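You operate a simulated robot arm through the tools that you are given. There is no shell and no other tool.

Carry out the task below with a simulated two-armed robot. There is one attempt and no reset: what you move stays moved.

## Task
Set the digital clock to 8:45 PM.
Fine: press SET to light the setting lamp, step hour and minutes by their keys, then press SET again.

It is judged by the outcome, as a careful person would: the job done as asked, and still so three seconds after it is handed in. It fails if anything else is knocked over, pushed out of place, dropped, spilled or broken.

## Robot
Two 7-joint arms with three-finger grippers on one trunk that stands fixed in place. Base frame: the origin is at the foot of the trunk, x ahead of it, y to its left, z up. Lengths are in cm, angles in rad, forces in N, time in s.
The left shoulder is at [7, 14.6, 103.8], the right one opposite. With the tool pointing down near the work surface each hand reaches from about 26 to 68 cm from the base axis, measured 20 degrees to its own side. Payload 2.2 kg a hand.
The tool frame of a hand sits at the grasp point between the pads (the TCP): z along the fingers, y along the line on which they close. The tips reach 2.8 cm beyond it. Largest opening 10.2 cm; the body of the gripper starts 7.1 cm behind the TCP.
Orientation is that of the tool frame in the base frame, as [roll, pitch, yaw] about the fixed x, y, z axes, in that order (R = Rz(yaw) Ry(pitch) Rx(roll)). With the fingers straight down and closing along the base's y, the tool's x points along the base's -x, its y along +y and its z along -z.

## Interface
- The arms move only by the tool arm_command. It takes "left_motion", "right_motion" or both (then of equal length, played together; a hand with none holds still); each is a list of rows, each a list of 3 entries, a list of its own where there are three numbers: the shift along the base's x, y, z in cm, then the turn, a rotation vector about the base's x, y, z in rad, then the closure, from 0 (fully open) to 1 (shut). In form: [[[tx, ty, tz], [rx, ry, rz], gripper], ...]. A call has 1 to 20 rows; each row shifts and turns the commanded pose from where the row before left it. Rows are played at 5 a second. More than 5 cm and 0.15 rad between two rows, or a gripper value outside its range, and nothing of the call is played. A pose out of reach is approached as far as the arm can. The call stops where the force on the tool passes 40 N (or 10 N more than at its start, if that is more) or the arm is blocked; 0.2 s more then pass. The fingers move at their own pace and stop on an object; they squeeze with about 42 N. The grip force told is the motor's: it shows also when the fingers shut on nothing. Time passes only in rows, and 0.2 s behind the last, so rows that do not move let the fingers close. The reply holds the time, the measured pose of the TCP, the force on the tool along the base axes, the opening and the grip force, in the units named above and with some noise, with the torque about the TCP (base axes, N m) and any sound that the robot's microphone picked up, and new pictures: "show" is both (left out), scene, wrist or none (wrist: the cameras of the hands that moved).
- Cameras (640 x 400 px; columns grow to the right, rows downward): "scene" is now at [11.76, 2.73, 126.62]; the picture's right is [0.40, -0.92, 0.00], its down [-0.58, -0.25, -0.77] and it looks along [0.71, 0.31, -0.64] (base axes); focal length 330 px, centre (320, 200). "left" rides on the left gripper at [7.2, 3.8, -8.6] in its tool frame; the picture's right is [-0.47, 0.89, 0.00], its down [-0.60, -0.32, -0.73] and it looks along [-0.65, -0.34, 0.68] (tool axes); focal length 256 px, centre (320, 200). "right" rides on the right gripper at [6.9, 4.4, -8.6] in its tool frame; the picture's right is [-0.53, 0.85, 0.00], its down [-0.58, -0.36, -0.73] and it looks along [-0.62, -0.39, 0.68] (tool axes); focal length 256 px, centre (320, 200). There is no depth. A picture from a camera that has moved, and an enlarged one, comes with that camera's place and axes in the base frame and with its lens. The place of the scene camera against the robot may be out by one fixed shift of up to 1.8 cm in any direction.
- slide_trunk(by): slides the trunk up (or, below 0, down) by that many cm; the arms and the scene camera ride with it, the base frame stays. It gives what a move gives, with no picture.
- head_to(pan, tilt): turns the head with the scene camera to pan (to the left, within 1.501 rad either way) and tilt (down, from -0.506 to 1.204), counted from straight ahead of the robot. It gives what a move gives, and a new picture of the scene camera.
- inspect(camera, box): a new picture of the part [left, top, right, bottom] of that camera's present view, enlarged. It takes no simulated time.
- hand_in(): hands the job in; it is judged then, once.

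Nothing tells you positions but the pictures and the camera data. Unless the task says otherwise, let go and move clear before handing in.

The tools are called after ">>>" as name(argument=value, ...) on one line, values as JSON. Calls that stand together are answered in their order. arm_command: Moves the arms, as the interface text tells. Its arguments: {"type":"object","properties":{"left_motion":{"type":"array"},"right_motion":{"type":"array"},"show":{"type":"string","enum":["both","scene","wrist","none"]}},"required":[]} The other tools are called the same way: slide_trunk (by) slides the trunk up or down; head_to (pan, tilt) turns the head that bears the scene camera; inspect (camera, box) takes an enlarged picture of a part of a camera's view; hand_in () hands the job in.

At the start:

```text
clock: 0.0
left_tcp_pos: [33.06, 38.56, 97.77]
left_tool_rot: [-3.141, 0.001, -3.141]
left_contact_force: [-0.1, 0.0, -0.7]
left_torque: [0.02, -0.02, 0.02]
left_gripper_width: 10.21
left_gripper_force: 0.1
right_tcp_pos: [47.67, 3.43, 91.75]
right_tool_rot: [-3.142, -0.001, 3.139]
right_contact_force: [0.3, 0.3, -0.6]
right_torque: [-0.03, 0.0, -0.02]
right_gripper_width: 10.19
right_gripper_force: 0.0
trunk travel left (down, up): [-57.5, 36.5]
head pan, tilt: [0.41, 0.691]
```

scene: 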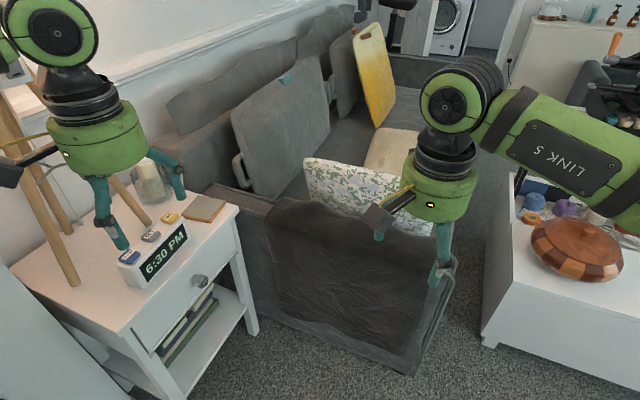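
right: 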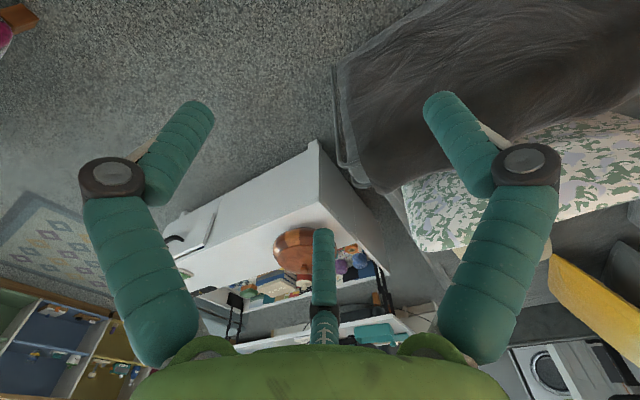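
left: 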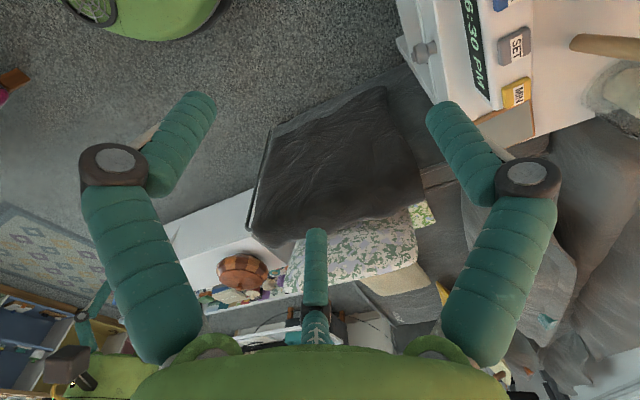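

The clock sits on the nightstand under the left hand and reads 6:30 PM, with blue, grey (SET) and yellow (MIN) keys on top. I'll look closer before moving.

>>> inspect(camera="scene", box=[80, 160, 240, 300])

>>> inspect(camera="left", box=[400, 0, 640, 150])

```text
2.86 times, centred on (160, 230) of scene
camera zoom: at [11.76, 2.73, 126.62], right [0.4, -0.92, 0.0], down [-0.58, -0.25, -0.77], along [0.71, 0.31, -0.64], focal length 943 px, centre (777, 114)
```

zoom: 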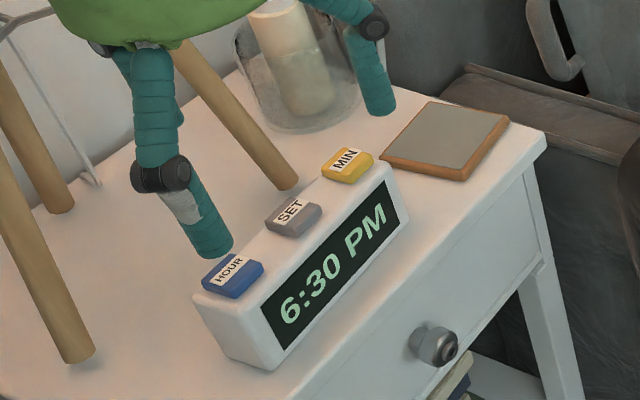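

```text
2.67 times, centred on (520, 75) of left
camera zoom: at [25.87, 42.41, 106.27], right [0.46, 0.89, 0.0], down [0.6, -0.32, 0.73], along [0.65, -0.34, -0.68], focal length 683 px, centre (-213, 533)
```

zoom: 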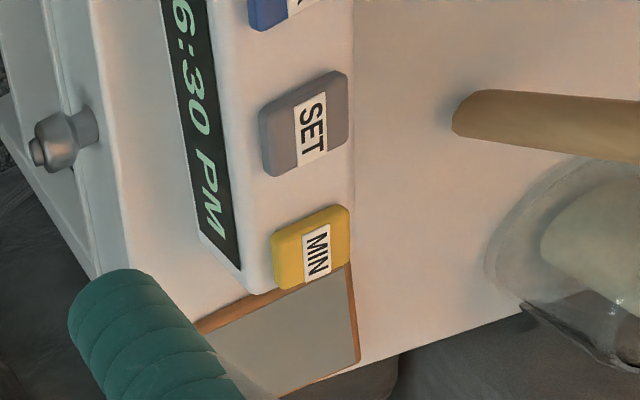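

I place SET near (43.7, 57, 75), MIN near (50, 58, 74.5) and HOUR near (37.4, 56.5, 75). A tripod stand is behind the clock, so I'll turn the head to see how it rises.

>>> head_to(pan=0.95, tilt=0.55)

```text
clock: 1.0
left_tcp_pos: [33.2, 38.63, 97.72]
left_tool_rot: [-3.141, 0.001, -3.14]
left_contact_force: [0.4, 0.2, 0.4]
left_torque: [0.01, -0.04, -0.01]
left_gripper_width: 10.2
left_gripper_force: 0.1
right_tcp_pos: [47.54, 3.22, 91.72]
right_tool_rot: [-3.141, 0.001, 3.139]
right_contact_force: [0.1, 0.8, 0.4]
right_torque: [0.04, 0.01, 0.0]
right_gripper_width: 10.19
right_gripper_force: 0.0
trunk travel left (down, up): [-57.5, 36.5]
head pan, tilt: [0.949, 0.55]
camera scene: at [9.18, 6.63, 127.86], right [0.81, -0.58, 0.0], down [-0.3, -0.42, -0.85], along [0.5, 0.69, -0.52], focal length 330 px, centre (320, 200)
```

scene: 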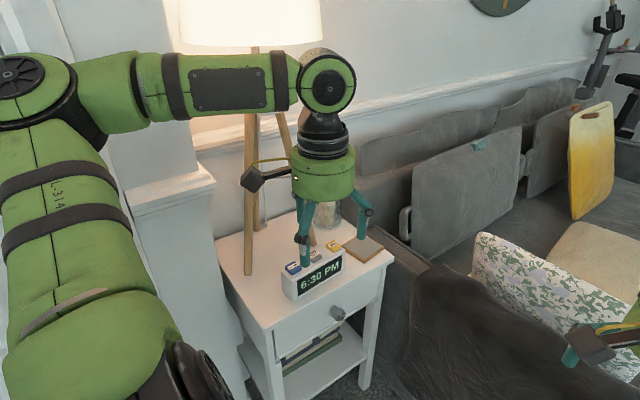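

The lamp shade hangs well above, and its legs stand about 10 cm behind the keys, so a closed, downward-pointing hand should clear. I'll close the left gripper and move over SET while staying high.

>>> arm_command(left_motion=[[[0, 0, 0], [0, 0, 0], 1], [[0, 0, 0], [0, 0, 0], 1], [[1.75, 3.1, 0], [0, 0, 0], 1], [[1.75, 3.1, 0], [0, 0, 0], 1], [[1.75, 3.1, 0], [0, 0, 0], 1], [[1.75, 3.1, 0], [0, 0, 0], 1], [[1.75, 3.1, 0], [0, 0, 0], 1], [[1.75, 3.1, 0], [0, 0, 0], 1], [[0, 0, -3], [0, 0, 0], 1], [[0, 0, -3], [0, 0, 0], 1], [[0, 0, 0], [0, 0, 0], 1]])

```text
clock: 3.4
left_tcp_pos: [43.51, 57.16, 91.92]
left_tool_rot: [3.142, 0.003, -3.14]
left_contact_force: [0.6, 0.4, 0.3]
left_torque: [0.01, -0.02, -0.01]
left_gripper_width: 0.19
left_gripper_force: 31.3
right_tcp_pos: [47.63, 3.19, 91.76]
right_tool_rot: [-3.141, 0.003, 3.139]
right_contact_force: [0.5, 0.2, 0.3]
right_torque: [0.0, -0.01, 0.05]
right_gripper_width: 10.21
right_gripper_force: 0.2
trunk travel left (down, up): [-57.5, 36.5]
head pan, tilt: [0.949, 0.55]
camera scene: at [9.13, 6.59, 127.87], right [0.81, -0.58, 0.0], down [-0.3, -0.42, -0.85], along [0.5, 0.69, -0.52], focal length 330 px, centre (320, 200)
camera left: at [36.25, 61.03, 100.34], right [0.46, 0.89, 0.0], down [0.6, -0.32, 0.73], along [0.65, -0.34, -0.68], focal length 256 px, centre (320, 200)
```

scene: 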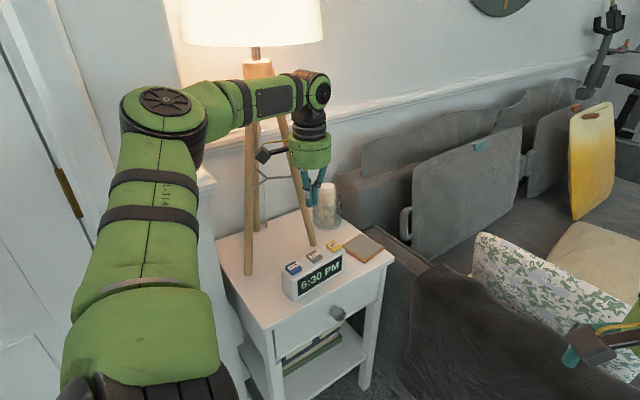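
left: 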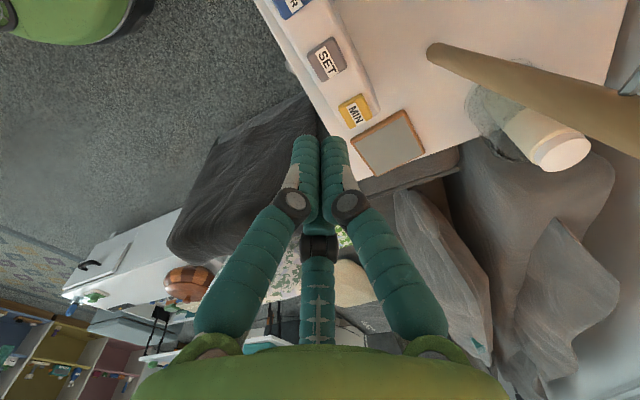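

The hand is above the clock region with nothing touched. I'll zoom in with the wrist camera to refine the key positions.

>>> inspect(camera="left", box=[250, 0, 410, 150])

>>> inspect(camera="scene", box=[240, 120, 400, 310])

```text
2.67 times, centred on (330, 75) of left
camera zoom: at [36.25, 61.03, 100.34], right [0.46, 0.89, 0.0], down [0.6, -0.32, 0.73], along [0.65, -0.34, -0.68], focal length 683 px, centre (293, 533)
```

zoom: 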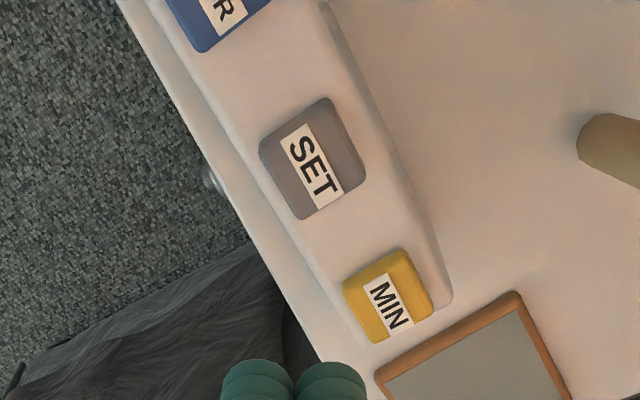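

```text
2.11 times, centred on (320, 215) of scene
camera zoom: at [9.13, 6.59, 127.87], right [0.81, -0.58, 0.0], down [-0.3, -0.42, -0.85], along [0.5, 0.69, -0.52], focal length 695 px, centre (320, 168)
```

zoom: 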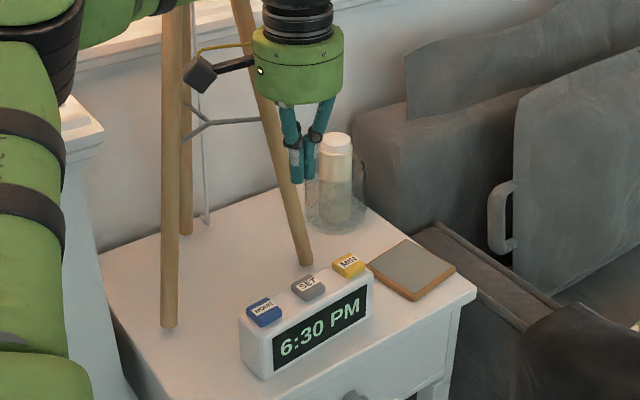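

From two wrist views, SET is at about (44.2, 57.6, 74.1), MIN at (50.4, 58.0) and HOUR at (38.0, 57.2). Next I'll descend to just above SET.

>>> arm_command(left_motion=[[[0.65, 0.45, -3], [0, 0, 0], 1], [[0, 0, -3], [0, 0, 0], 1], [[0, 0, -3], [0, 0, 0], 1], [[0, 0, -2.5], [0, 0, 0], 1], [[0, 0, -1], [0, 0, 0], 1], [[0, 0, -0.5], [0, 0, 0], 1], [[0, 0, 0], [0, 0, 0], 1]])

>>> inspect(camera="scene", box=[250, 200, 390, 310])

>>> inspect(camera="left", box=[240, 0, 420, 150])

```text
clock: 5.0
left_tcp_pos: [44.25, 57.52, 78.87]
left_tool_rot: [-3.141, 0.002, -3.139]
left_contact_force: [-0.2, 0.5, -0.5]
left_torque: [-0.01, -0.03, -0.02]
left_gripper_width: 0.24
left_gripper_force: 31.5
right_tcp_pos: [47.69, 3.34, 91.79]
right_tool_rot: [3.141, 0.001, 3.14]
right_contact_force: [0.6, -0.4, 0.7]
right_torque: [0.03, -0.04, -0.01]
right_gripper_width: 10.19
right_gripper_force: 0.0
trunk travel left (down, up): [-57.5, 36.5]
head pan, tilt: [0.949, 0.55]
camera scene: at [9.16, 6.62, 127.86], right [0.81, -0.58, 0.0], down [-0.3, -0.42, -0.85], along [0.5, 0.69, -0.52], focal length 330 px, centre (320, 200)
camera left: at [37.05, 61.4, 87.27], right [0.46, 0.89, 0.0], down [0.6, -0.32, 0.73], along [0.65, -0.34, -0.68], focal length 256 px, centre (320, 200)
```

scene: 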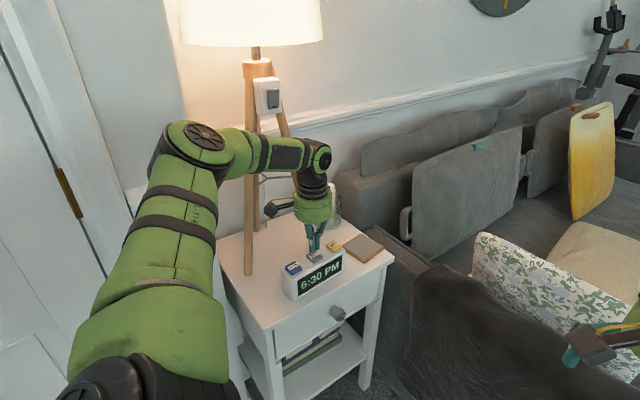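
left: 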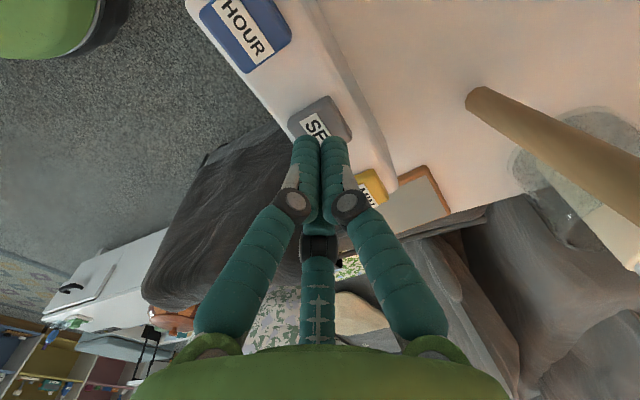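

```text
3.64 times, centred on (320, 255) of scene
camera zoom: at [9.16, 6.62, 127.86], right [0.81, -0.58, 0.0], down [-0.3, -0.42, -0.85], along [0.5, 0.69, -0.52], focal length 1200 px, centre (320, 0)
```

zoom: 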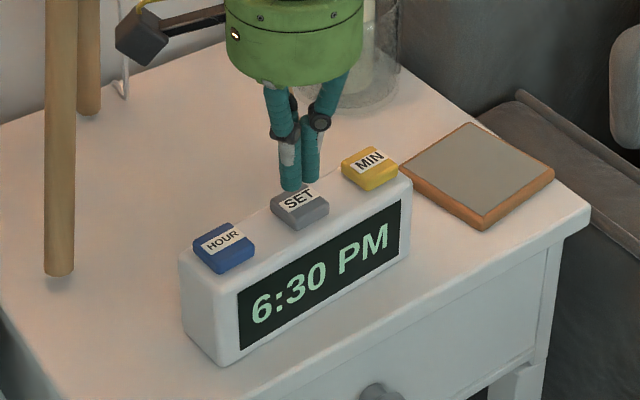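

```text
2.67 times, centred on (330, 75) of left
camera zoom: at [37.05, 61.4, 87.27], right [0.46, 0.89, 0.0], down [0.6, -0.32, 0.73], along [0.65, -0.34, -0.68], focal length 683 px, centre (293, 533)
```

zoom: 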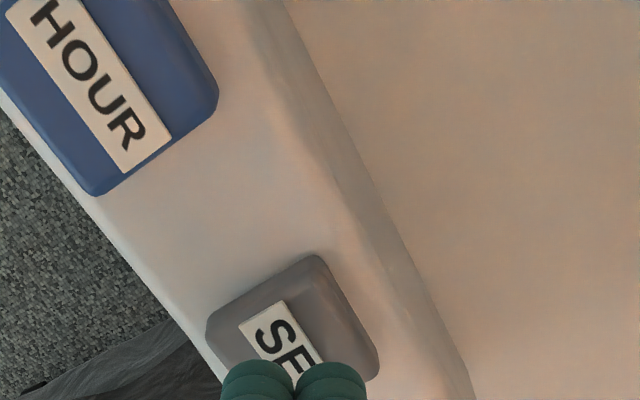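

The fingertips are centred over SET, about 2 cm above it. I'll lower in small steps until I feel contact.

>>> arm_command(left_motion=[[[0, 0, -0.5], [0, 0, 0], 1], [[0, 0, -0.5], [0, 0, 0], 1], [[0, 0, -0.3], [0, 0, 0], 1], [[0, 0, -0.2], [0, 0, 0], 1]], show="none")

>>> inspect(camera="scene", box=[270, 220, 370, 300])

```text
clock: 6.0
left_tcp_pos: [44.26, 57.61, 77.34]
left_tool_rot: [-3.14, 0.001, -3.14]
left_contact_force: [-0.4, -0.3, -0.8]
left_torque: [-0.02, -0.01, 0.0]
left_gripper_width: 0.23
left_gripper_force: 31.3
right_tcp_pos: [47.6, 3.27, 91.76]
right_tool_rot: [3.142, 0.001, 3.139]
right_contact_force: [0.2, 0.6, 0.7]
right_torque: [-0.01, -0.02, -0.01]
right_gripper_width: 10.17
right_gripper_force: 0.1
trunk travel left (down, up): [-57.5, 36.5]
head pan, tilt: [0.949, 0.55]
```

```text
5.00 times, centred on (320, 260) of scene
camera zoom: at [9.17, 6.63, 127.86], right [0.81, -0.58, 0.0], down [-0.3, -0.42, -0.85], along [0.5, 0.69, -0.52], focal length 1650 px, centre (320, -100)
```

zoom: 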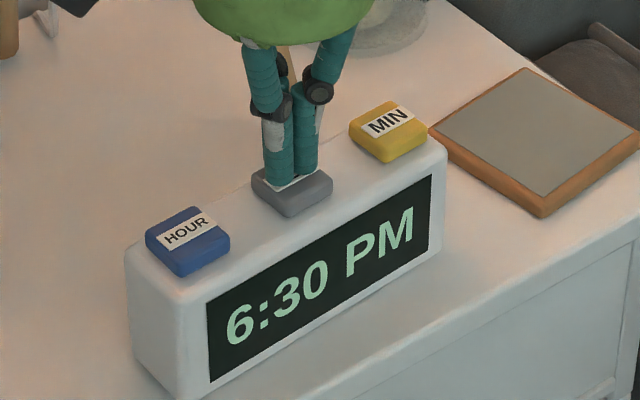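

The tips are just above SET with no force yet. I'll continue in 0.15 cm steps.

>>> arm_command(left_motion=[[[0, 0, -0.15], [0, 0, 0], 1], [[0, 0, -0.15], [0, 0, 0], 1]], show="none")

```text
clock: 6.6
left_tcp_pos: [44.29, 57.53, 77.04]
left_tool_rot: [3.141, 0.002, -3.14]
left_contact_force: [-0.7, -0.3, -0.6]
left_torque: [-0.01, 0.0, 0.03]
left_gripper_width: 0.22
left_gripper_force: 30.8
right_tcp_pos: [47.61, 3.26, 91.69]
right_tool_rot: [3.142, 0.0, 3.14]
right_contact_force: [0.0, 0.4, 0.2]
right_torque: [0.0, 0.02, -0.01]
right_gripper_width: 10.22
right_gripper_force: 0.1
trunk travel left (down, up): [-57.5, 36.5]
head pan, tilt: [0.949, 0.55]
```

There is no contact yet, so I'll keep lowering gently.

>>> arm_command(left_motion=[[[0, 0, -0.15], [0, 0, 0], 1], [[0, 0, -0.15], [0, 0, 0], 1]], show="none")

```text
clock: 7.2
left_tcp_pos: [44.29, 57.54, 76.77]
left_tool_rot: [-3.141, 0.002, -3.141]
left_contact_force: [-0.1, 1.2, 1.7]
left_torque: [-0.03, 0.01, -0.01]
left_gripper_width: 0.21
left_gripper_force: 31.0
right_tcp_pos: [47.67, 3.24, 91.76]
right_tool_rot: [-3.141, 0.002, 3.141]
right_contact_force: [-0.1, 0.5, -0.2]
right_torque: [0.0, 0.0, -0.01]
right_gripper_width: 10.19
right_gripper_force: 0.2
trunk travel left (down, up): [-57.5, 36.5]
head pan, tilt: [0.949, 0.55]
```

Contact begins at about TCP z 76.8. I'll press a bit further and watch for a click or a lamp.

>>> arm_command(left_motion=[[[0, 0, -0.15], [0, 0, 0], 1], [[0, 0, -0.1], [0, 0, 0], 1]], show="none")

>>> inspect(camera="scene", box=[270, 220, 370, 300])

```text
clock: 7.8
left_tcp_pos: [44.38, 57.67, 76.68]
left_tool_rot: [-3.141, 0.0, -3.141]
left_contact_force: [0.3, -2.0, 2.9]
left_torque: [-0.03, -0.03, 0.06]
left_gripper_width: 0.59
left_gripper_force: 31.2
right_tcp_pos: [47.59, 3.18, 91.87]
right_tool_rot: [-3.14, 0.003, 3.139]
right_contact_force: [-1.4, -0.2, -0.3]
right_torque: [0.04, 0.02, -0.01]
right_gripper_width: 10.23
right_gripper_force: 0.1
trunk travel left (down, up): [-57.5, 36.5]
head pan, tilt: [0.949, 0.55]
```

```text
5.00 times, centred on (320, 260) of scene
camera zoom: at [9.14, 6.58, 127.87], right [0.81, -0.58, 0.0], down [-0.3, -0.42, -0.85], along [0.5, 0.69, -0.52], focal length 1650 px, centre (320, -100)
```

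zoom: 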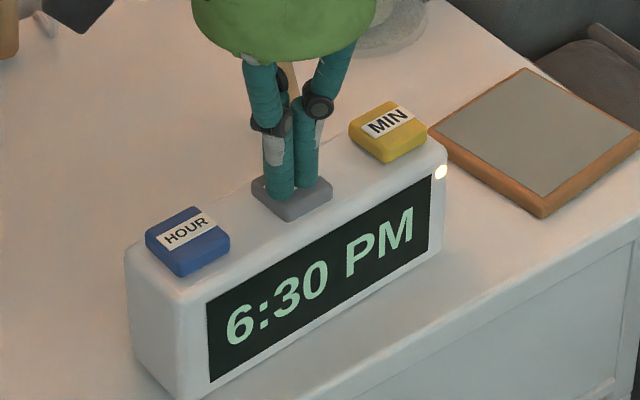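

The setting lamp is lit. I'll lift off and move over HOUR.

>>> arm_command(left_motion=[[[0, 0, 0.5], [0, 0, 0], 1], [[0, 0, 1.5], [0, 0, 0], 1], [[-3.1, -0.2, 0], [0, 0, 0], 1], [[-3.1, -0.2, 0], [0, 0, 0], 1], [[0, 0, 0], [0, 0, 0], 1]], show="wrist")

>>> inspect(camera="scene", box=[270, 220, 370, 300])

>>> inspect(camera="left", box=[240, 0, 420, 150])

```text
clock: 9.0
left_tcp_pos: [38.13, 57.3, 78.39]
left_tool_rot: [-3.141, -0.002, -3.139]
left_contact_force: [-0.2, 0.3, -0.2]
left_torque: [0.02, -0.01, 0.01]
left_gripper_width: 0.21
left_gripper_force: 31.3
right_tcp_pos: [47.62, 3.23, 91.72]
right_tool_rot: [3.141, -0.001, 3.139]
right_contact_force: [0.3, 0.2, 0.1]
right_torque: [0.01, 0.02, 0.01]
right_gripper_width: 10.21
right_gripper_force: 0.1
trunk travel left (down, up): [-57.5, 36.5]
head pan, tilt: [0.949, 0.55]
camera left: at [30.82, 61.04, 86.93], right [0.46, 0.89, 0.0], down [0.61, -0.32, 0.73], along [0.65, -0.34, -0.68], focal length 256 px, centre (320, 200)
```

left: 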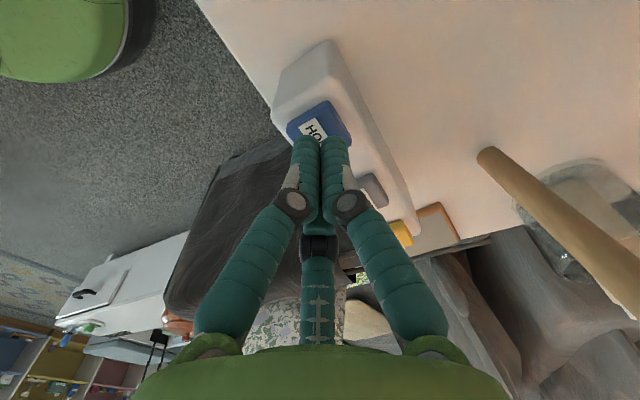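

```text
5.00 times, centred on (320, 260) of scene
camera zoom: at [9.25, 6.59, 127.85], right [0.81, -0.58, 0.0], down [-0.3, -0.42, -0.85], along [0.5, 0.69, -0.52], focal length 1650 px, centre (320, -100)
```

zoom: 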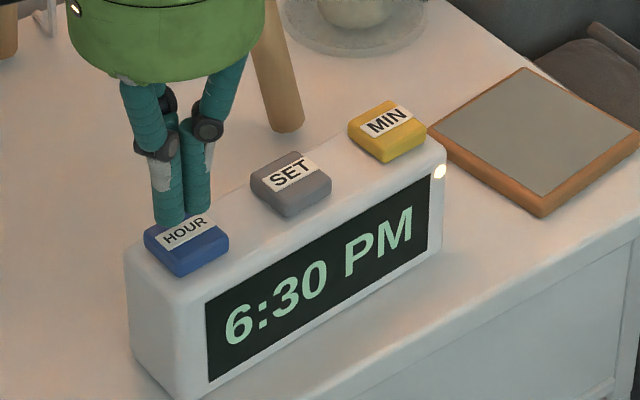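

```text
2.67 times, centred on (330, 75) of left
camera zoom: at [30.82, 61.04, 86.93], right [0.46, 0.89, 0.0], down [0.61, -0.32, 0.73], along [0.65, -0.34, -0.68], focal length 683 px, centre (293, 533)
```

zoom: 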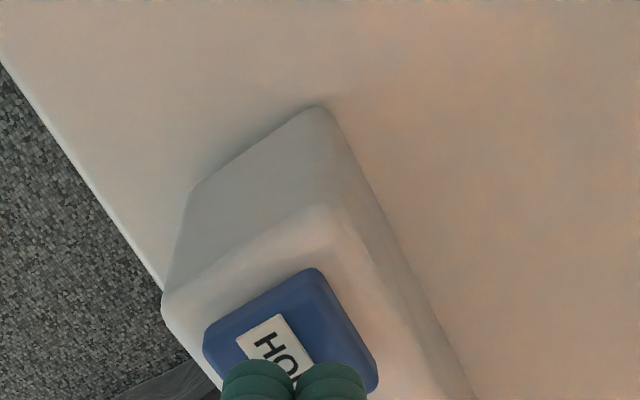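

The tips are centred over HOUR and the lamp stays lit. I'll make one press and check.

>>> arm_command(left_motion=[[[0, 0, -1.3], [0, 0, 0], 1], [[0, 0, -0.35], [0, 0, 0], 1], [[0, 0, -0.2], [0, 0, 0], 1], [[0, 0, -0.15], [0, 0, 0], 1], [[0, 0, 0.7], [0, 0, 0], 1], [[0, 0, 0.3], [0, 0, 0], 1]], show="none")

>>> inspect(camera="scene", box=[270, 220, 370, 300])

```text
clock: 10.4
left_tcp_pos: [38.09, 57.2, 77.49]
left_tool_rot: [3.141, 0.0, -3.141]
left_contact_force: [-0.3, 0.2, -0.1]
left_torque: [0.02, 0.01, -0.03]
left_gripper_width: 0.19
left_gripper_force: 31.7
right_tcp_pos: [47.57, 3.19, 91.63]
right_tool_rot: [3.141, 0.0, 3.14]
right_contact_force: [-0.2, 0.2, 0.2]
right_torque: [0.0, -0.01, 0.02]
right_gripper_width: 10.19
right_gripper_force: 0.0
trunk travel left (down, up): [-57.5, 36.5]
head pan, tilt: [0.949, 0.55]
```

```text
5.00 times, centred on (320, 260) of scene
camera zoom: at [9.17, 6.62, 127.86], right [0.81, -0.58, 0.0], down [-0.3, -0.42, -0.85], along [0.5, 0.69, -0.52], focal length 1650 px, centre (320, -100)
```

zoom: 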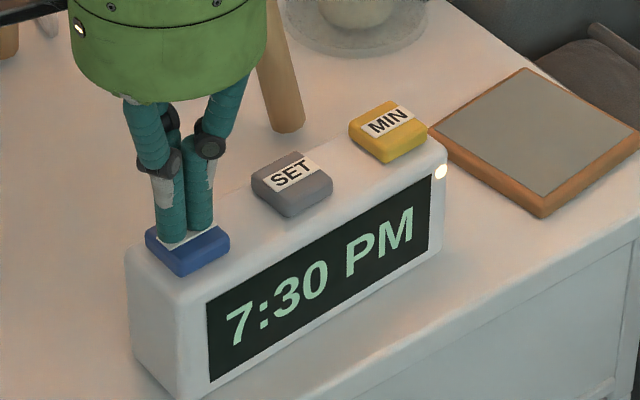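

The press registered: it now reads 7:30 PM. I'll press HOUR once more.

>>> arm_command(left_motion=[[[0, 0, -0.3], [0, 0, 0], 1], [[0, 0, -0.35], [0, 0, 0], 1], [[0, 0, -0.2], [0, 0, 0], 1], [[0, 0, -0.15], [0, 0, 0], 1], [[0, 0, 0.7], [0, 0, 0], 1], [[0, 0, 1.3], [0, 0, 0], 1]], show="none")

>>> inspect(camera="scene", box=[270, 220, 370, 300])

```text
clock: 11.8
left_tcp_pos: [37.98, 57.18, 78.37]
left_tool_rot: [-3.14, 0.0, -3.14]
left_contact_force: [0.5, 0.1, 0.4]
left_torque: [0.05, -0.05, -0.03]
left_gripper_width: 0.23
left_gripper_force: 31.4
right_tcp_pos: [47.59, 3.24, 91.76]
right_tool_rot: [-3.141, 0.002, 3.14]
right_contact_force: [0.5, -0.6, 0.2]
right_torque: [0.03, 0.0, 0.0]
right_gripper_width: 10.2
right_gripper_force: 0.0
trunk travel left (down, up): [-57.5, 36.5]
head pan, tilt: [0.949, 0.55]
```

```text
5.00 times, centred on (320, 260) of scene
camera zoom: at [9.15, 6.59, 127.86], right [0.81, -0.58, 0.0], down [-0.3, -0.42, -0.85], along [0.5, 0.69, -0.52], focal length 1650 px, centre (320, -100)
```

zoom: 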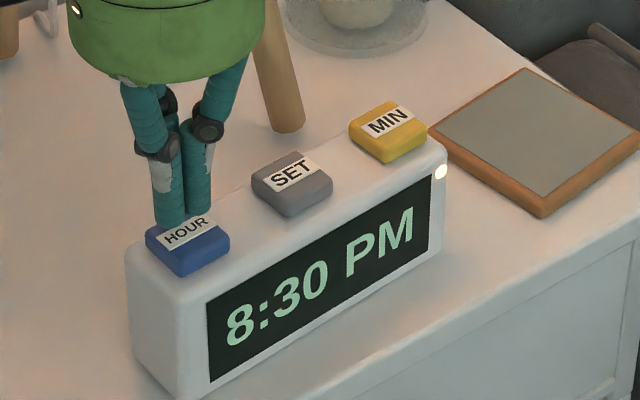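

The display now reads 8:30 PM. I'll move over MIN with a little extra height and check clearance.

>>> arm_command(left_motion=[[[0, 0, 1.0], [0, 0, 0], 1], [[3.1, 0.2, 0], [0, 0, 0], 1], [[3.1, 0.2, 0], [0, 0, 0], 1], [[3.1, 0.2, 0], [0, 0, 0], 1], [[3.1, 0.2, 0], [0, 0, 0], 1], [[0, 0, -1.0], [0, 0, 0], 1], [[0, 0, 0], [0, 0, 0], 1]])

>>> inspect(camera="scene", box=[270, 220, 370, 300])

>>> inspect(camera="left", box=[240, 0, 420, 150])

```text
clock: 13.4
left_tcp_pos: [48.29, 58.03, 78.33]
left_tool_rot: [3.142, 0.001, -3.141]
left_contact_force: [0.7, 0.5, -0.6]
left_torque: [-0.04, 0.0, 0.02]
left_gripper_width: 0.19
left_gripper_force: 31.0
left hand out of reach, approached as far as the arm can: row 5
right_tcp_pos: [47.6, 3.24, 91.68]
right_tool_rot: [3.142, 0.002, 3.14]
right_contact_force: [-0.2, 0.3, 0.9]
right_torque: [-0.04, 0.0, 0.02]
right_gripper_width: 10.21
right_gripper_force: 0.0
trunk travel left (down, up): [-57.5, 36.5]
head pan, tilt: [0.949, 0.55]
camera scene: at [9.16, 6.63, 127.86], right [0.81, -0.58, 0.0], down [-0.3, -0.42, -0.85], along [0.5, 0.69, -0.52], focal length 330 px, centre (320, 200)
camera left: at [41.1, 61.77, 86.81], right [0.46, 0.89, 0.0], down [0.6, -0.32, 0.73], along [0.65, -0.34, -0.68], focal length 256 px, centre (320, 200)
```

scene: 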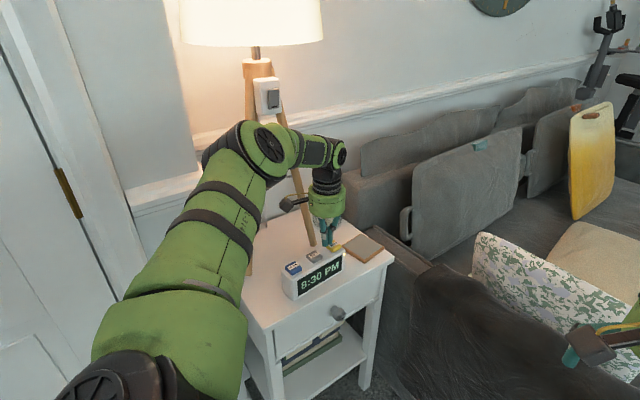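
left: 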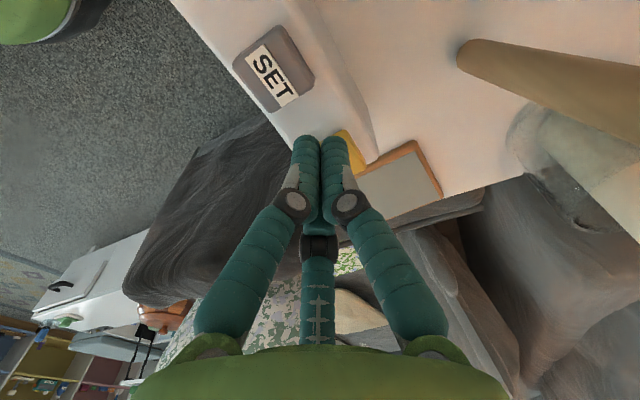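

```text
5.00 times, centred on (320, 260) of scene
camera zoom: at [9.16, 6.63, 127.86], right [0.81, -0.58, 0.0], down [-0.3, -0.42, -0.85], along [0.5, 0.69, -0.52], focal length 1650 px, centre (320, -100)
```

zoom: 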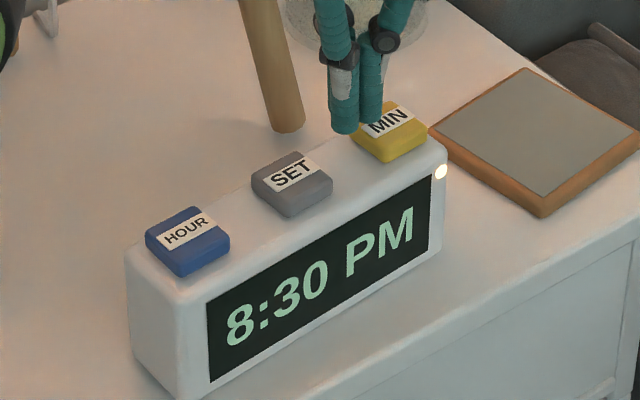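

```text
2.67 times, centred on (330, 75) of left
camera zoom: at [41.1, 61.77, 86.81], right [0.46, 0.89, 0.0], down [0.6, -0.32, 0.73], along [0.65, -0.34, -0.68], focal length 683 px, centre (293, 533)
```

zoom: 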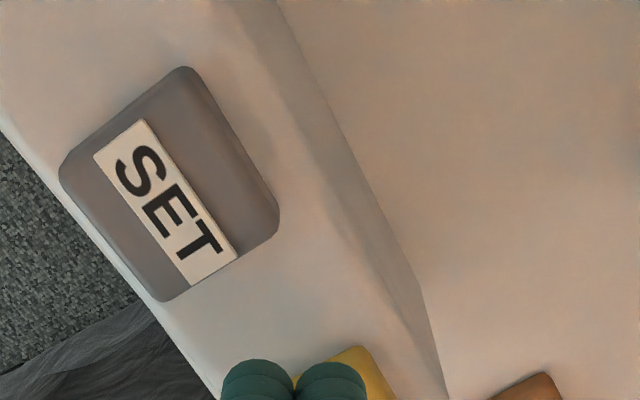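

MIN is slightly out of reach with the hand vertical. I'll lift a little and tilt the fingers outward so the wrist moves back toward the shoulder.

>>> arm_command(left_motion=[[[0, 0, 1.5], [0, 0, 0], 1], [[0, 0, 0], [0, -0.1, 0], 1], [[0, 0, 0], [0, -0.1, 0], 1], [[0, 0, 0], [0, -0.1, 0], 1], [[0, 0, 0], [0, 0, 0], 1]])

>>> inspect(camera="scene", box=[270, 220, 370, 300])

>>> inspect(camera="left", box=[240, 0, 420, 150])

```text
clock: 14.6
left_tcp_pos: [48.55, 57.84, 79.84]
left_tool_rot: [-3.142, 0.303, -3.139]
left_contact_force: [-0.2, 0.4, -0.2]
left_torque: [0.02, 0.02, 0.0]
left_gripper_width: 0.23
left_gripper_force: 31.3
right_tcp_pos: [47.62, 3.32, 91.63]
right_tool_rot: [3.14, 0.0, 3.141]
right_contact_force: [-0.1, -0.2, -0.1]
right_torque: [-0.02, -0.02, 0.03]
right_gripper_width: 10.19
right_gripper_force: 0.0
trunk travel left (down, up): [-57.5, 36.5]
head pan, tilt: [0.949, 0.55]
camera scene: at [9.22, 6.6, 127.85], right [0.81, -0.58, 0.0], down [-0.3, -0.42, -0.85], along [0.5, 0.69, -0.52], focal length 330 px, centre (320, 200)
camera left: at [38.95, 61.74, 85.79], right [0.44, 0.89, 0.14], down [0.36, -0.32, 0.88], along [0.82, -0.34, -0.46], focal length 256 px, centre (320, 200)
```

scene: 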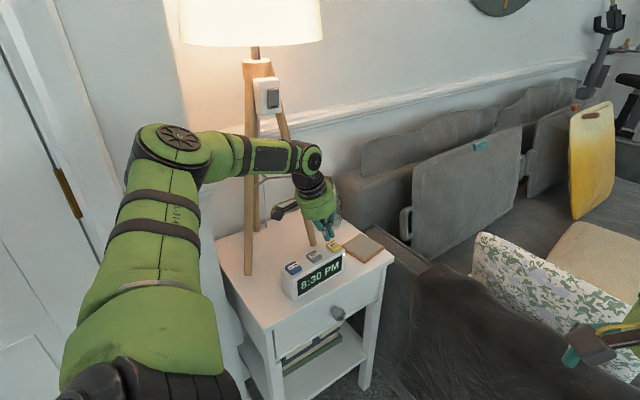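
left: 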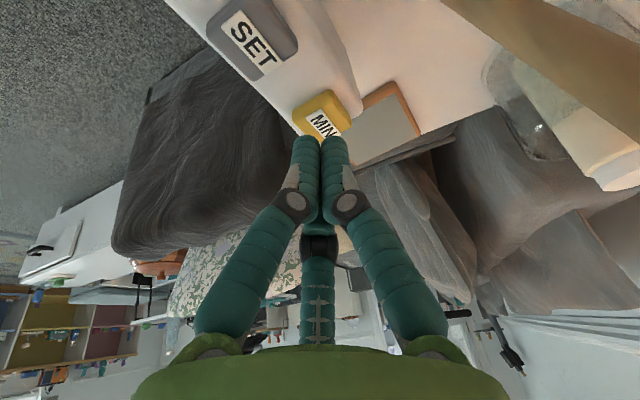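

```text
5.00 times, centred on (320, 260) of scene
camera zoom: at [9.22, 6.6, 127.85], right [0.81, -0.58, 0.0], down [-0.3, -0.42, -0.85], along [0.5, 0.69, -0.52], focal length 1650 px, centre (320, -100)
```

zoom: 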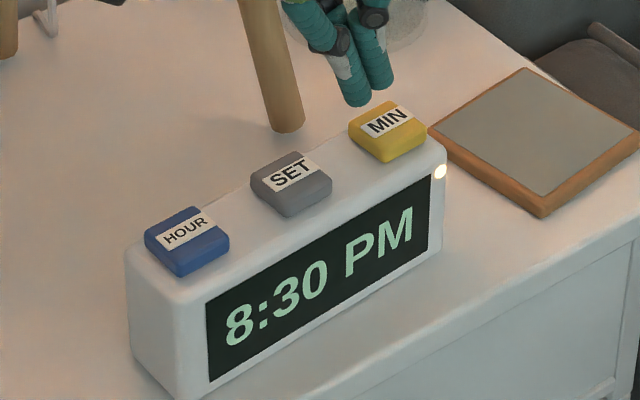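

```text
2.67 times, centred on (330, 75) of left
camera zoom: at [38.95, 61.74, 85.79], right [0.44, 0.89, 0.14], down [0.36, -0.32, 0.88], along [0.82, -0.34, -0.46], focal length 683 px, centre (293, 533)
```

zoom: 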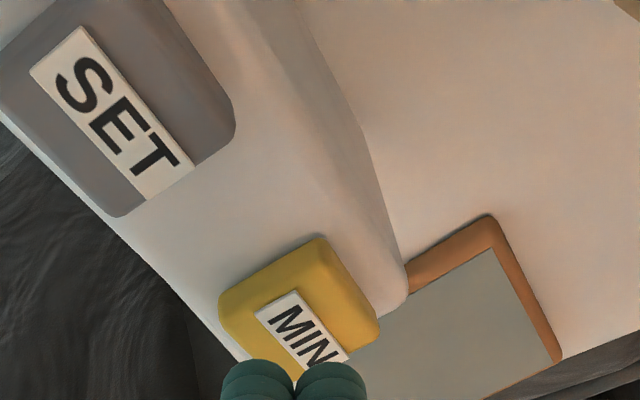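

I now put the tips about 1 cm short of MIN's centre, near (50.25, 58.1). I'll shift over it and lower to just above.

>>> arm_command(left_motion=[[[1.25, 0.2, 0], [0, 0, 0], 1], [[0, 0, -1.5], [0, 0, 0], 1], [[0, 0, -0.6], [0, 0, 0], 1], [[0, 0, 0], [0, 0, 0], 1]], show="none")

>>> inspect(camera="scene", box=[270, 220, 370, 300])

>>> inspect(camera="left", box=[240, 0, 420, 150])

```text
clock: 15.6
left_tcp_pos: [49.57, 58.08, 77.78]
left_tool_rot: [3.141, 0.302, -3.141]
left_contact_force: [0.5, 1.1, -0.8]
left_torque: [0.0, 0.01, 0.0]
left_gripper_width: 0.17
left_gripper_force: 31.6
right_tcp_pos: [47.5, 3.29, 91.71]
right_tool_rot: [3.139, 0.0, 3.141]
right_contact_force: [-0.5, -0.5, -0.2]
right_torque: [0.01, -0.01, 0.01]
right_gripper_width: 10.19
right_gripper_force: 0.0
trunk travel left (down, up): [-57.5, 36.5]
head pan, tilt: [0.949, 0.55]
```

```text
5.00 times, centred on (320, 260) of scene
camera zoom: at [9.16, 6.64, 127.86], right [0.81, -0.58, 0.0], down [-0.3, -0.42, -0.85], along [0.5, 0.69, -0.52], focal length 1650 px, centre (320, -100)
```

zoom: 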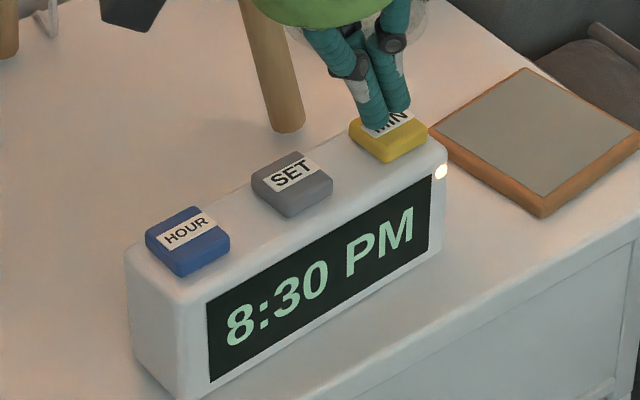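

```text
2.67 times, centred on (330, 75) of left
camera zoom: at [40.18, 61.93, 83.7], right [0.44, 0.89, 0.14], down [0.36, -0.32, 0.88], along [0.82, -0.34, -0.46], focal length 683 px, centre (293, 533)
```

zoom: 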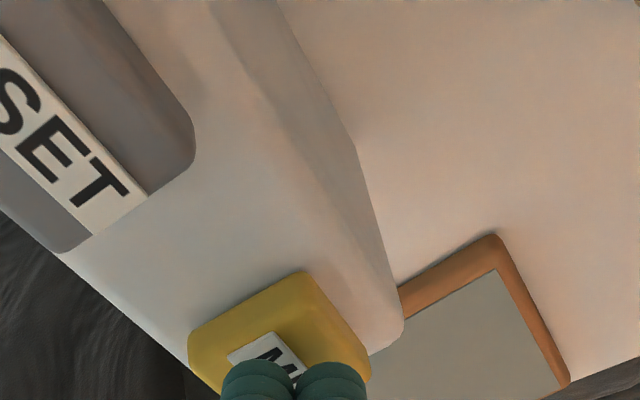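

The tips are over MIN. I'll lower until contact and a first press, in small steps.

>>> arm_command(left_motion=[[[0, 0, -0.5], [0, 0, 0], 1], [[0, 0, -0.3], [0, 0, 0], 1], [[0, 0, -0.2], [0, 0, 0], 1], [[0, 0, -0.15], [0, 0, 0], 1], [[0, 0, -0.15], [0, 0, 0], 1]], show="none")

>>> inspect(camera="scene", box=[270, 220, 370, 300])

```text
clock: 16.8
left_tcp_pos: [49.63, 57.89, 76.62]
left_tool_rot: [3.139, 0.303, -3.141]
left_contact_force: [-0.6, 3.4, 7.0]
left_torque: [0.07, 0.04, -0.06]
left_gripper_width: 0.2
left_gripper_force: 31.6
right_tcp_pos: [47.57, 3.1, 91.8]
right_tool_rot: [-3.142, 0.002, 3.138]
right_contact_force: [0.0, 0.1, -1.2]
right_torque: [-0.02, -0.02, 0.01]
right_gripper_width: 10.22
right_gripper_force: 0.1
trunk travel left (down, up): [-57.5, 36.5]
head pan, tilt: [0.949, 0.55]
```

```text
5.00 times, centred on (320, 260) of scene
camera zoom: at [9.05, 6.57, 127.88], right [0.81, -0.58, 0.0], down [-0.3, -0.42, -0.85], along [0.5, 0.69, -0.52], focal length 1650 px, centre (320, -100)
```

zoom: 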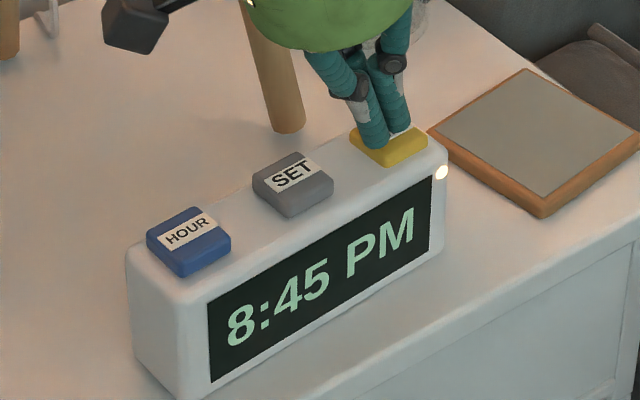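

One press set it to 8:45 PM. I'll lift straight off, then go back upright over SET.

>>> arm_command(left_motion=[[[0, 0, 0.7], [0, 0, 0], 1], [[0, 0, 2.3], [0, 0, 0], 1], [[-2.7, -0.2, 0], [0, 0, 0], 1], [[-2.7, -0.2, 0], [0, 0.1, 0], 1], [[0, 0, 0], [0, 0.1, 0], 1], [[0, 0, 0], [0, 0.1, 0], 1], [[0, 0, 0], [0, 0, 0], 1]], show="none")

>>> inspect(camera="scene", box=[270, 220, 370, 300])

>>> inspect(camera="left", box=[240, 0, 420, 150])

```text
clock: 18.4
left_tcp_pos: [44.3, 57.7, 79.49]
left_tool_rot: [-3.139, 0.0, -3.139]
left_contact_force: [-0.1, 0.1, 0.7]
left_torque: [0.03, -0.01, -0.01]
left_gripper_width: 0.19
left_gripper_force: 31.3
right_tcp_pos: [47.54, 3.36, 91.78]
right_tool_rot: [3.141, 0.001, 3.139]
right_contact_force: [-0.3, -0.1, 0.9]
right_torque: [-0.01, 0.02, -0.02]
right_gripper_width: 10.22
right_gripper_force: 0.1
trunk travel left (down, up): [-57.5, 36.5]
head pan, tilt: [0.949, 0.55]
```

```text
5.00 times, centred on (320, 260) of scene
camera zoom: at [9.12, 6.64, 127.86], right [0.81, -0.58, 0.0], down [-0.3, -0.42, -0.85], along [0.5, 0.69, -0.52], focal length 1650 px, centre (320, -100)
```

zoom: 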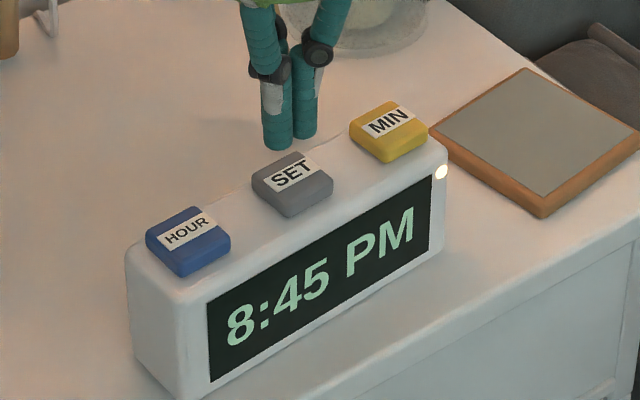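

```text
2.67 times, centred on (330, 75) of left
camera zoom: at [37.02, 61.54, 87.98], right [0.46, 0.89, 0.0], down [0.6, -0.32, 0.73], along [0.65, -0.34, -0.68], focal length 683 px, centre (293, 533)
```

zoom: 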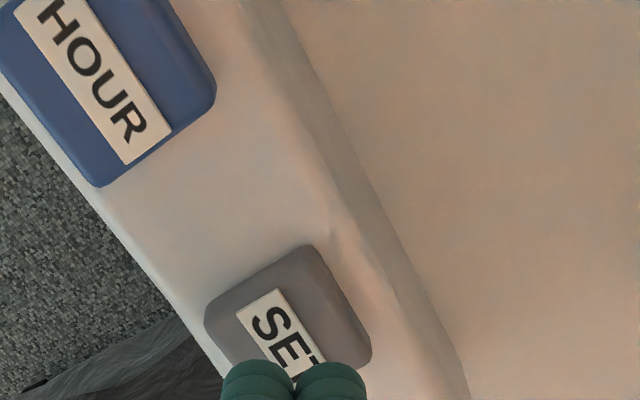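

The display holds 8:45 PM with the lamp lit and the tips above SET. I'll press SET once and lift.

>>> arm_command(left_motion=[[[0, -0.05, -1.5], [0, 0, 0], 1], [[0, 0, -0.9], [0, 0, 0], 1], [[0, 0, -0.3], [0, 0, 0], 1], [[0, 0, -0.2], [0, 0, 0], 1], [[0, 0, -0.15], [0, 0, 0], 1], [[0, 0, 0.7], [0, 0, 0], 1], [[0, 0, 1.0], [0, 0, 0], 1]], show="none")

>>> inspect(camera="scene", box=[270, 220, 370, 300])

```text
clock: 20.0
left_tcp_pos: [44.18, 57.69, 78.13]
left_tool_rot: [3.141, 0.0, 3.141]
left_contact_force: [-0.2, 0.1, 0.4]
left_torque: [0.01, 0.0, -0.01]
left_gripper_width: 0.2
left_gripper_force: 31.0
right_tcp_pos: [47.67, 3.3, 91.66]
right_tool_rot: [-3.141, 0.002, 3.139]
right_contact_force: [0.0, 0.1, -0.5]
right_torque: [-0.01, 0.02, -0.01]
right_gripper_width: 10.18
right_gripper_force: 0.0
trunk travel left (down, up): [-57.5, 36.5]
head pan, tilt: [0.949, 0.55]
```

```text
5.00 times, centred on (320, 260) of scene
camera zoom: at [9.15, 6.6, 127.86], right [0.81, -0.58, 0.0], down [-0.3, -0.42, -0.85], along [0.5, 0.69, -0.52], focal length 1650 px, centre (320, -100)
```

zoom: 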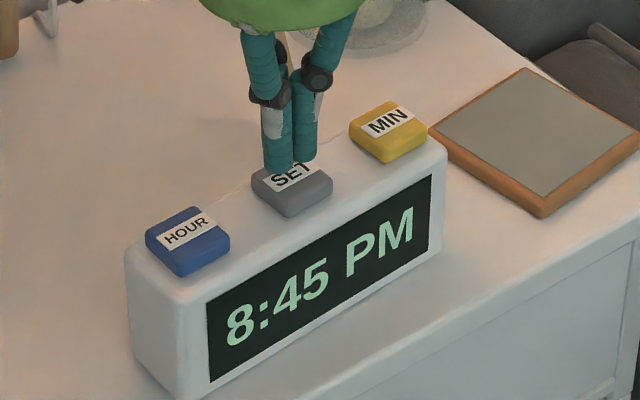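

The lamp is off and the display reads 8:45 PM. I'll raise the hand, bring it back clear of the nightstand, and check once more.

>>> arm_command(left_motion=[[[0, 0, 3], [0, 0, 0], 1], [[0, 0, 3.5], [0, 0, 0], 1], [[0, 0, 3.5], [0, 0, 0], 1], [[0, 0, 3.5], [0, 0, 0], 1], [[-1.75, -3.1, 1], [0, 0, 0], 1], [[-1.75, -3.1, 1], [0, 0, 0], 1], [[-1.75, -3.1, 1], [0, 0, 0], 1], [[-1.75, -3.1, 1], [0, 0, 0], 1], [[-1.75, -3.1, 1], [0, 0, 0], 1], [[-1.75, -3.1, 0], [0, 0, 0], 1], [[0, 0, 0], [0, 0, 0], 1], [[0, 0, 0], [0, 0, 0], 1]], show="scene")

>>> inspect(camera="scene", box=[240, 200, 400, 310])

```text
clock: 22.6
left_tcp_pos: [33.93, 38.88, 96.73]
left_tool_rot: [-3.141, -0.001, -3.139]
left_contact_force: [-0.3, 0.1, -1.3]
left_torque: [-0.03, 0.01, -0.02]
left_gripper_width: 0.22
left_gripper_force: 31.3
right_tcp_pos: [47.49, 3.19, 91.76]
right_tool_rot: [3.141, 0.003, 3.14]
right_contact_force: [0.1, 0.3, -0.9]
right_torque: [0.01, -0.04, 0.0]
right_gripper_width: 10.21
right_gripper_force: 0.0
trunk travel left (down, up): [-57.5, 36.5]
head pan, tilt: [0.949, 0.55]
camera scene: at [9.15, 6.61, 127.86], right [0.81, -0.58, 0.0], down [-0.3, -0.42, -0.85], along [0.5, 0.69, -0.52], focal length 330 px, centre (320, 200)
```

scene: 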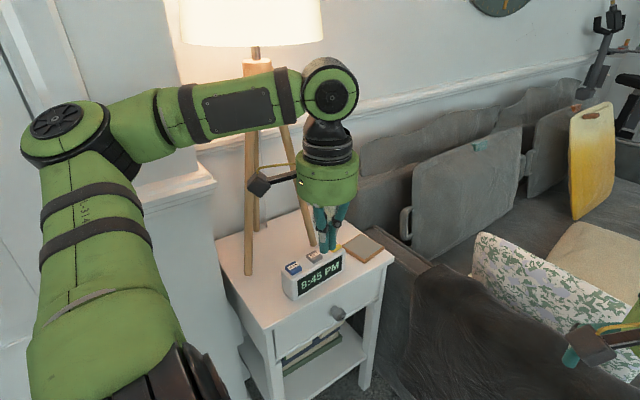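

```text
3.64 times, centred on (320, 255) of scene
camera zoom: at [9.15, 6.61, 127.86], right [0.81, -0.58, 0.0], down [-0.3, -0.42, -0.85], along [0.5, 0.69, -0.52], focal length 1200 px, centre (320, 0)
```

zoom: 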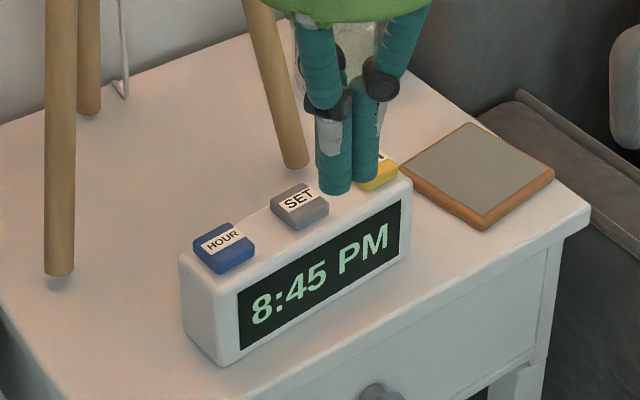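

The clock reads 8:45 PM with the lamp off, everything is in its place and the hand is clear. I'm handing the job in.

>>> hand_in()

```text
The job is handed in.
```

The clock now reads 8:45 PM. I pressed SET to light the setting lamp, stepped HOUR twice and MIN once (one press moved it 15 minutes), then pressed SET again, and the lamp went out.

In the last picture the clock and the things around it were where they started. I moved the left hand clear of the nightstand before handing in.
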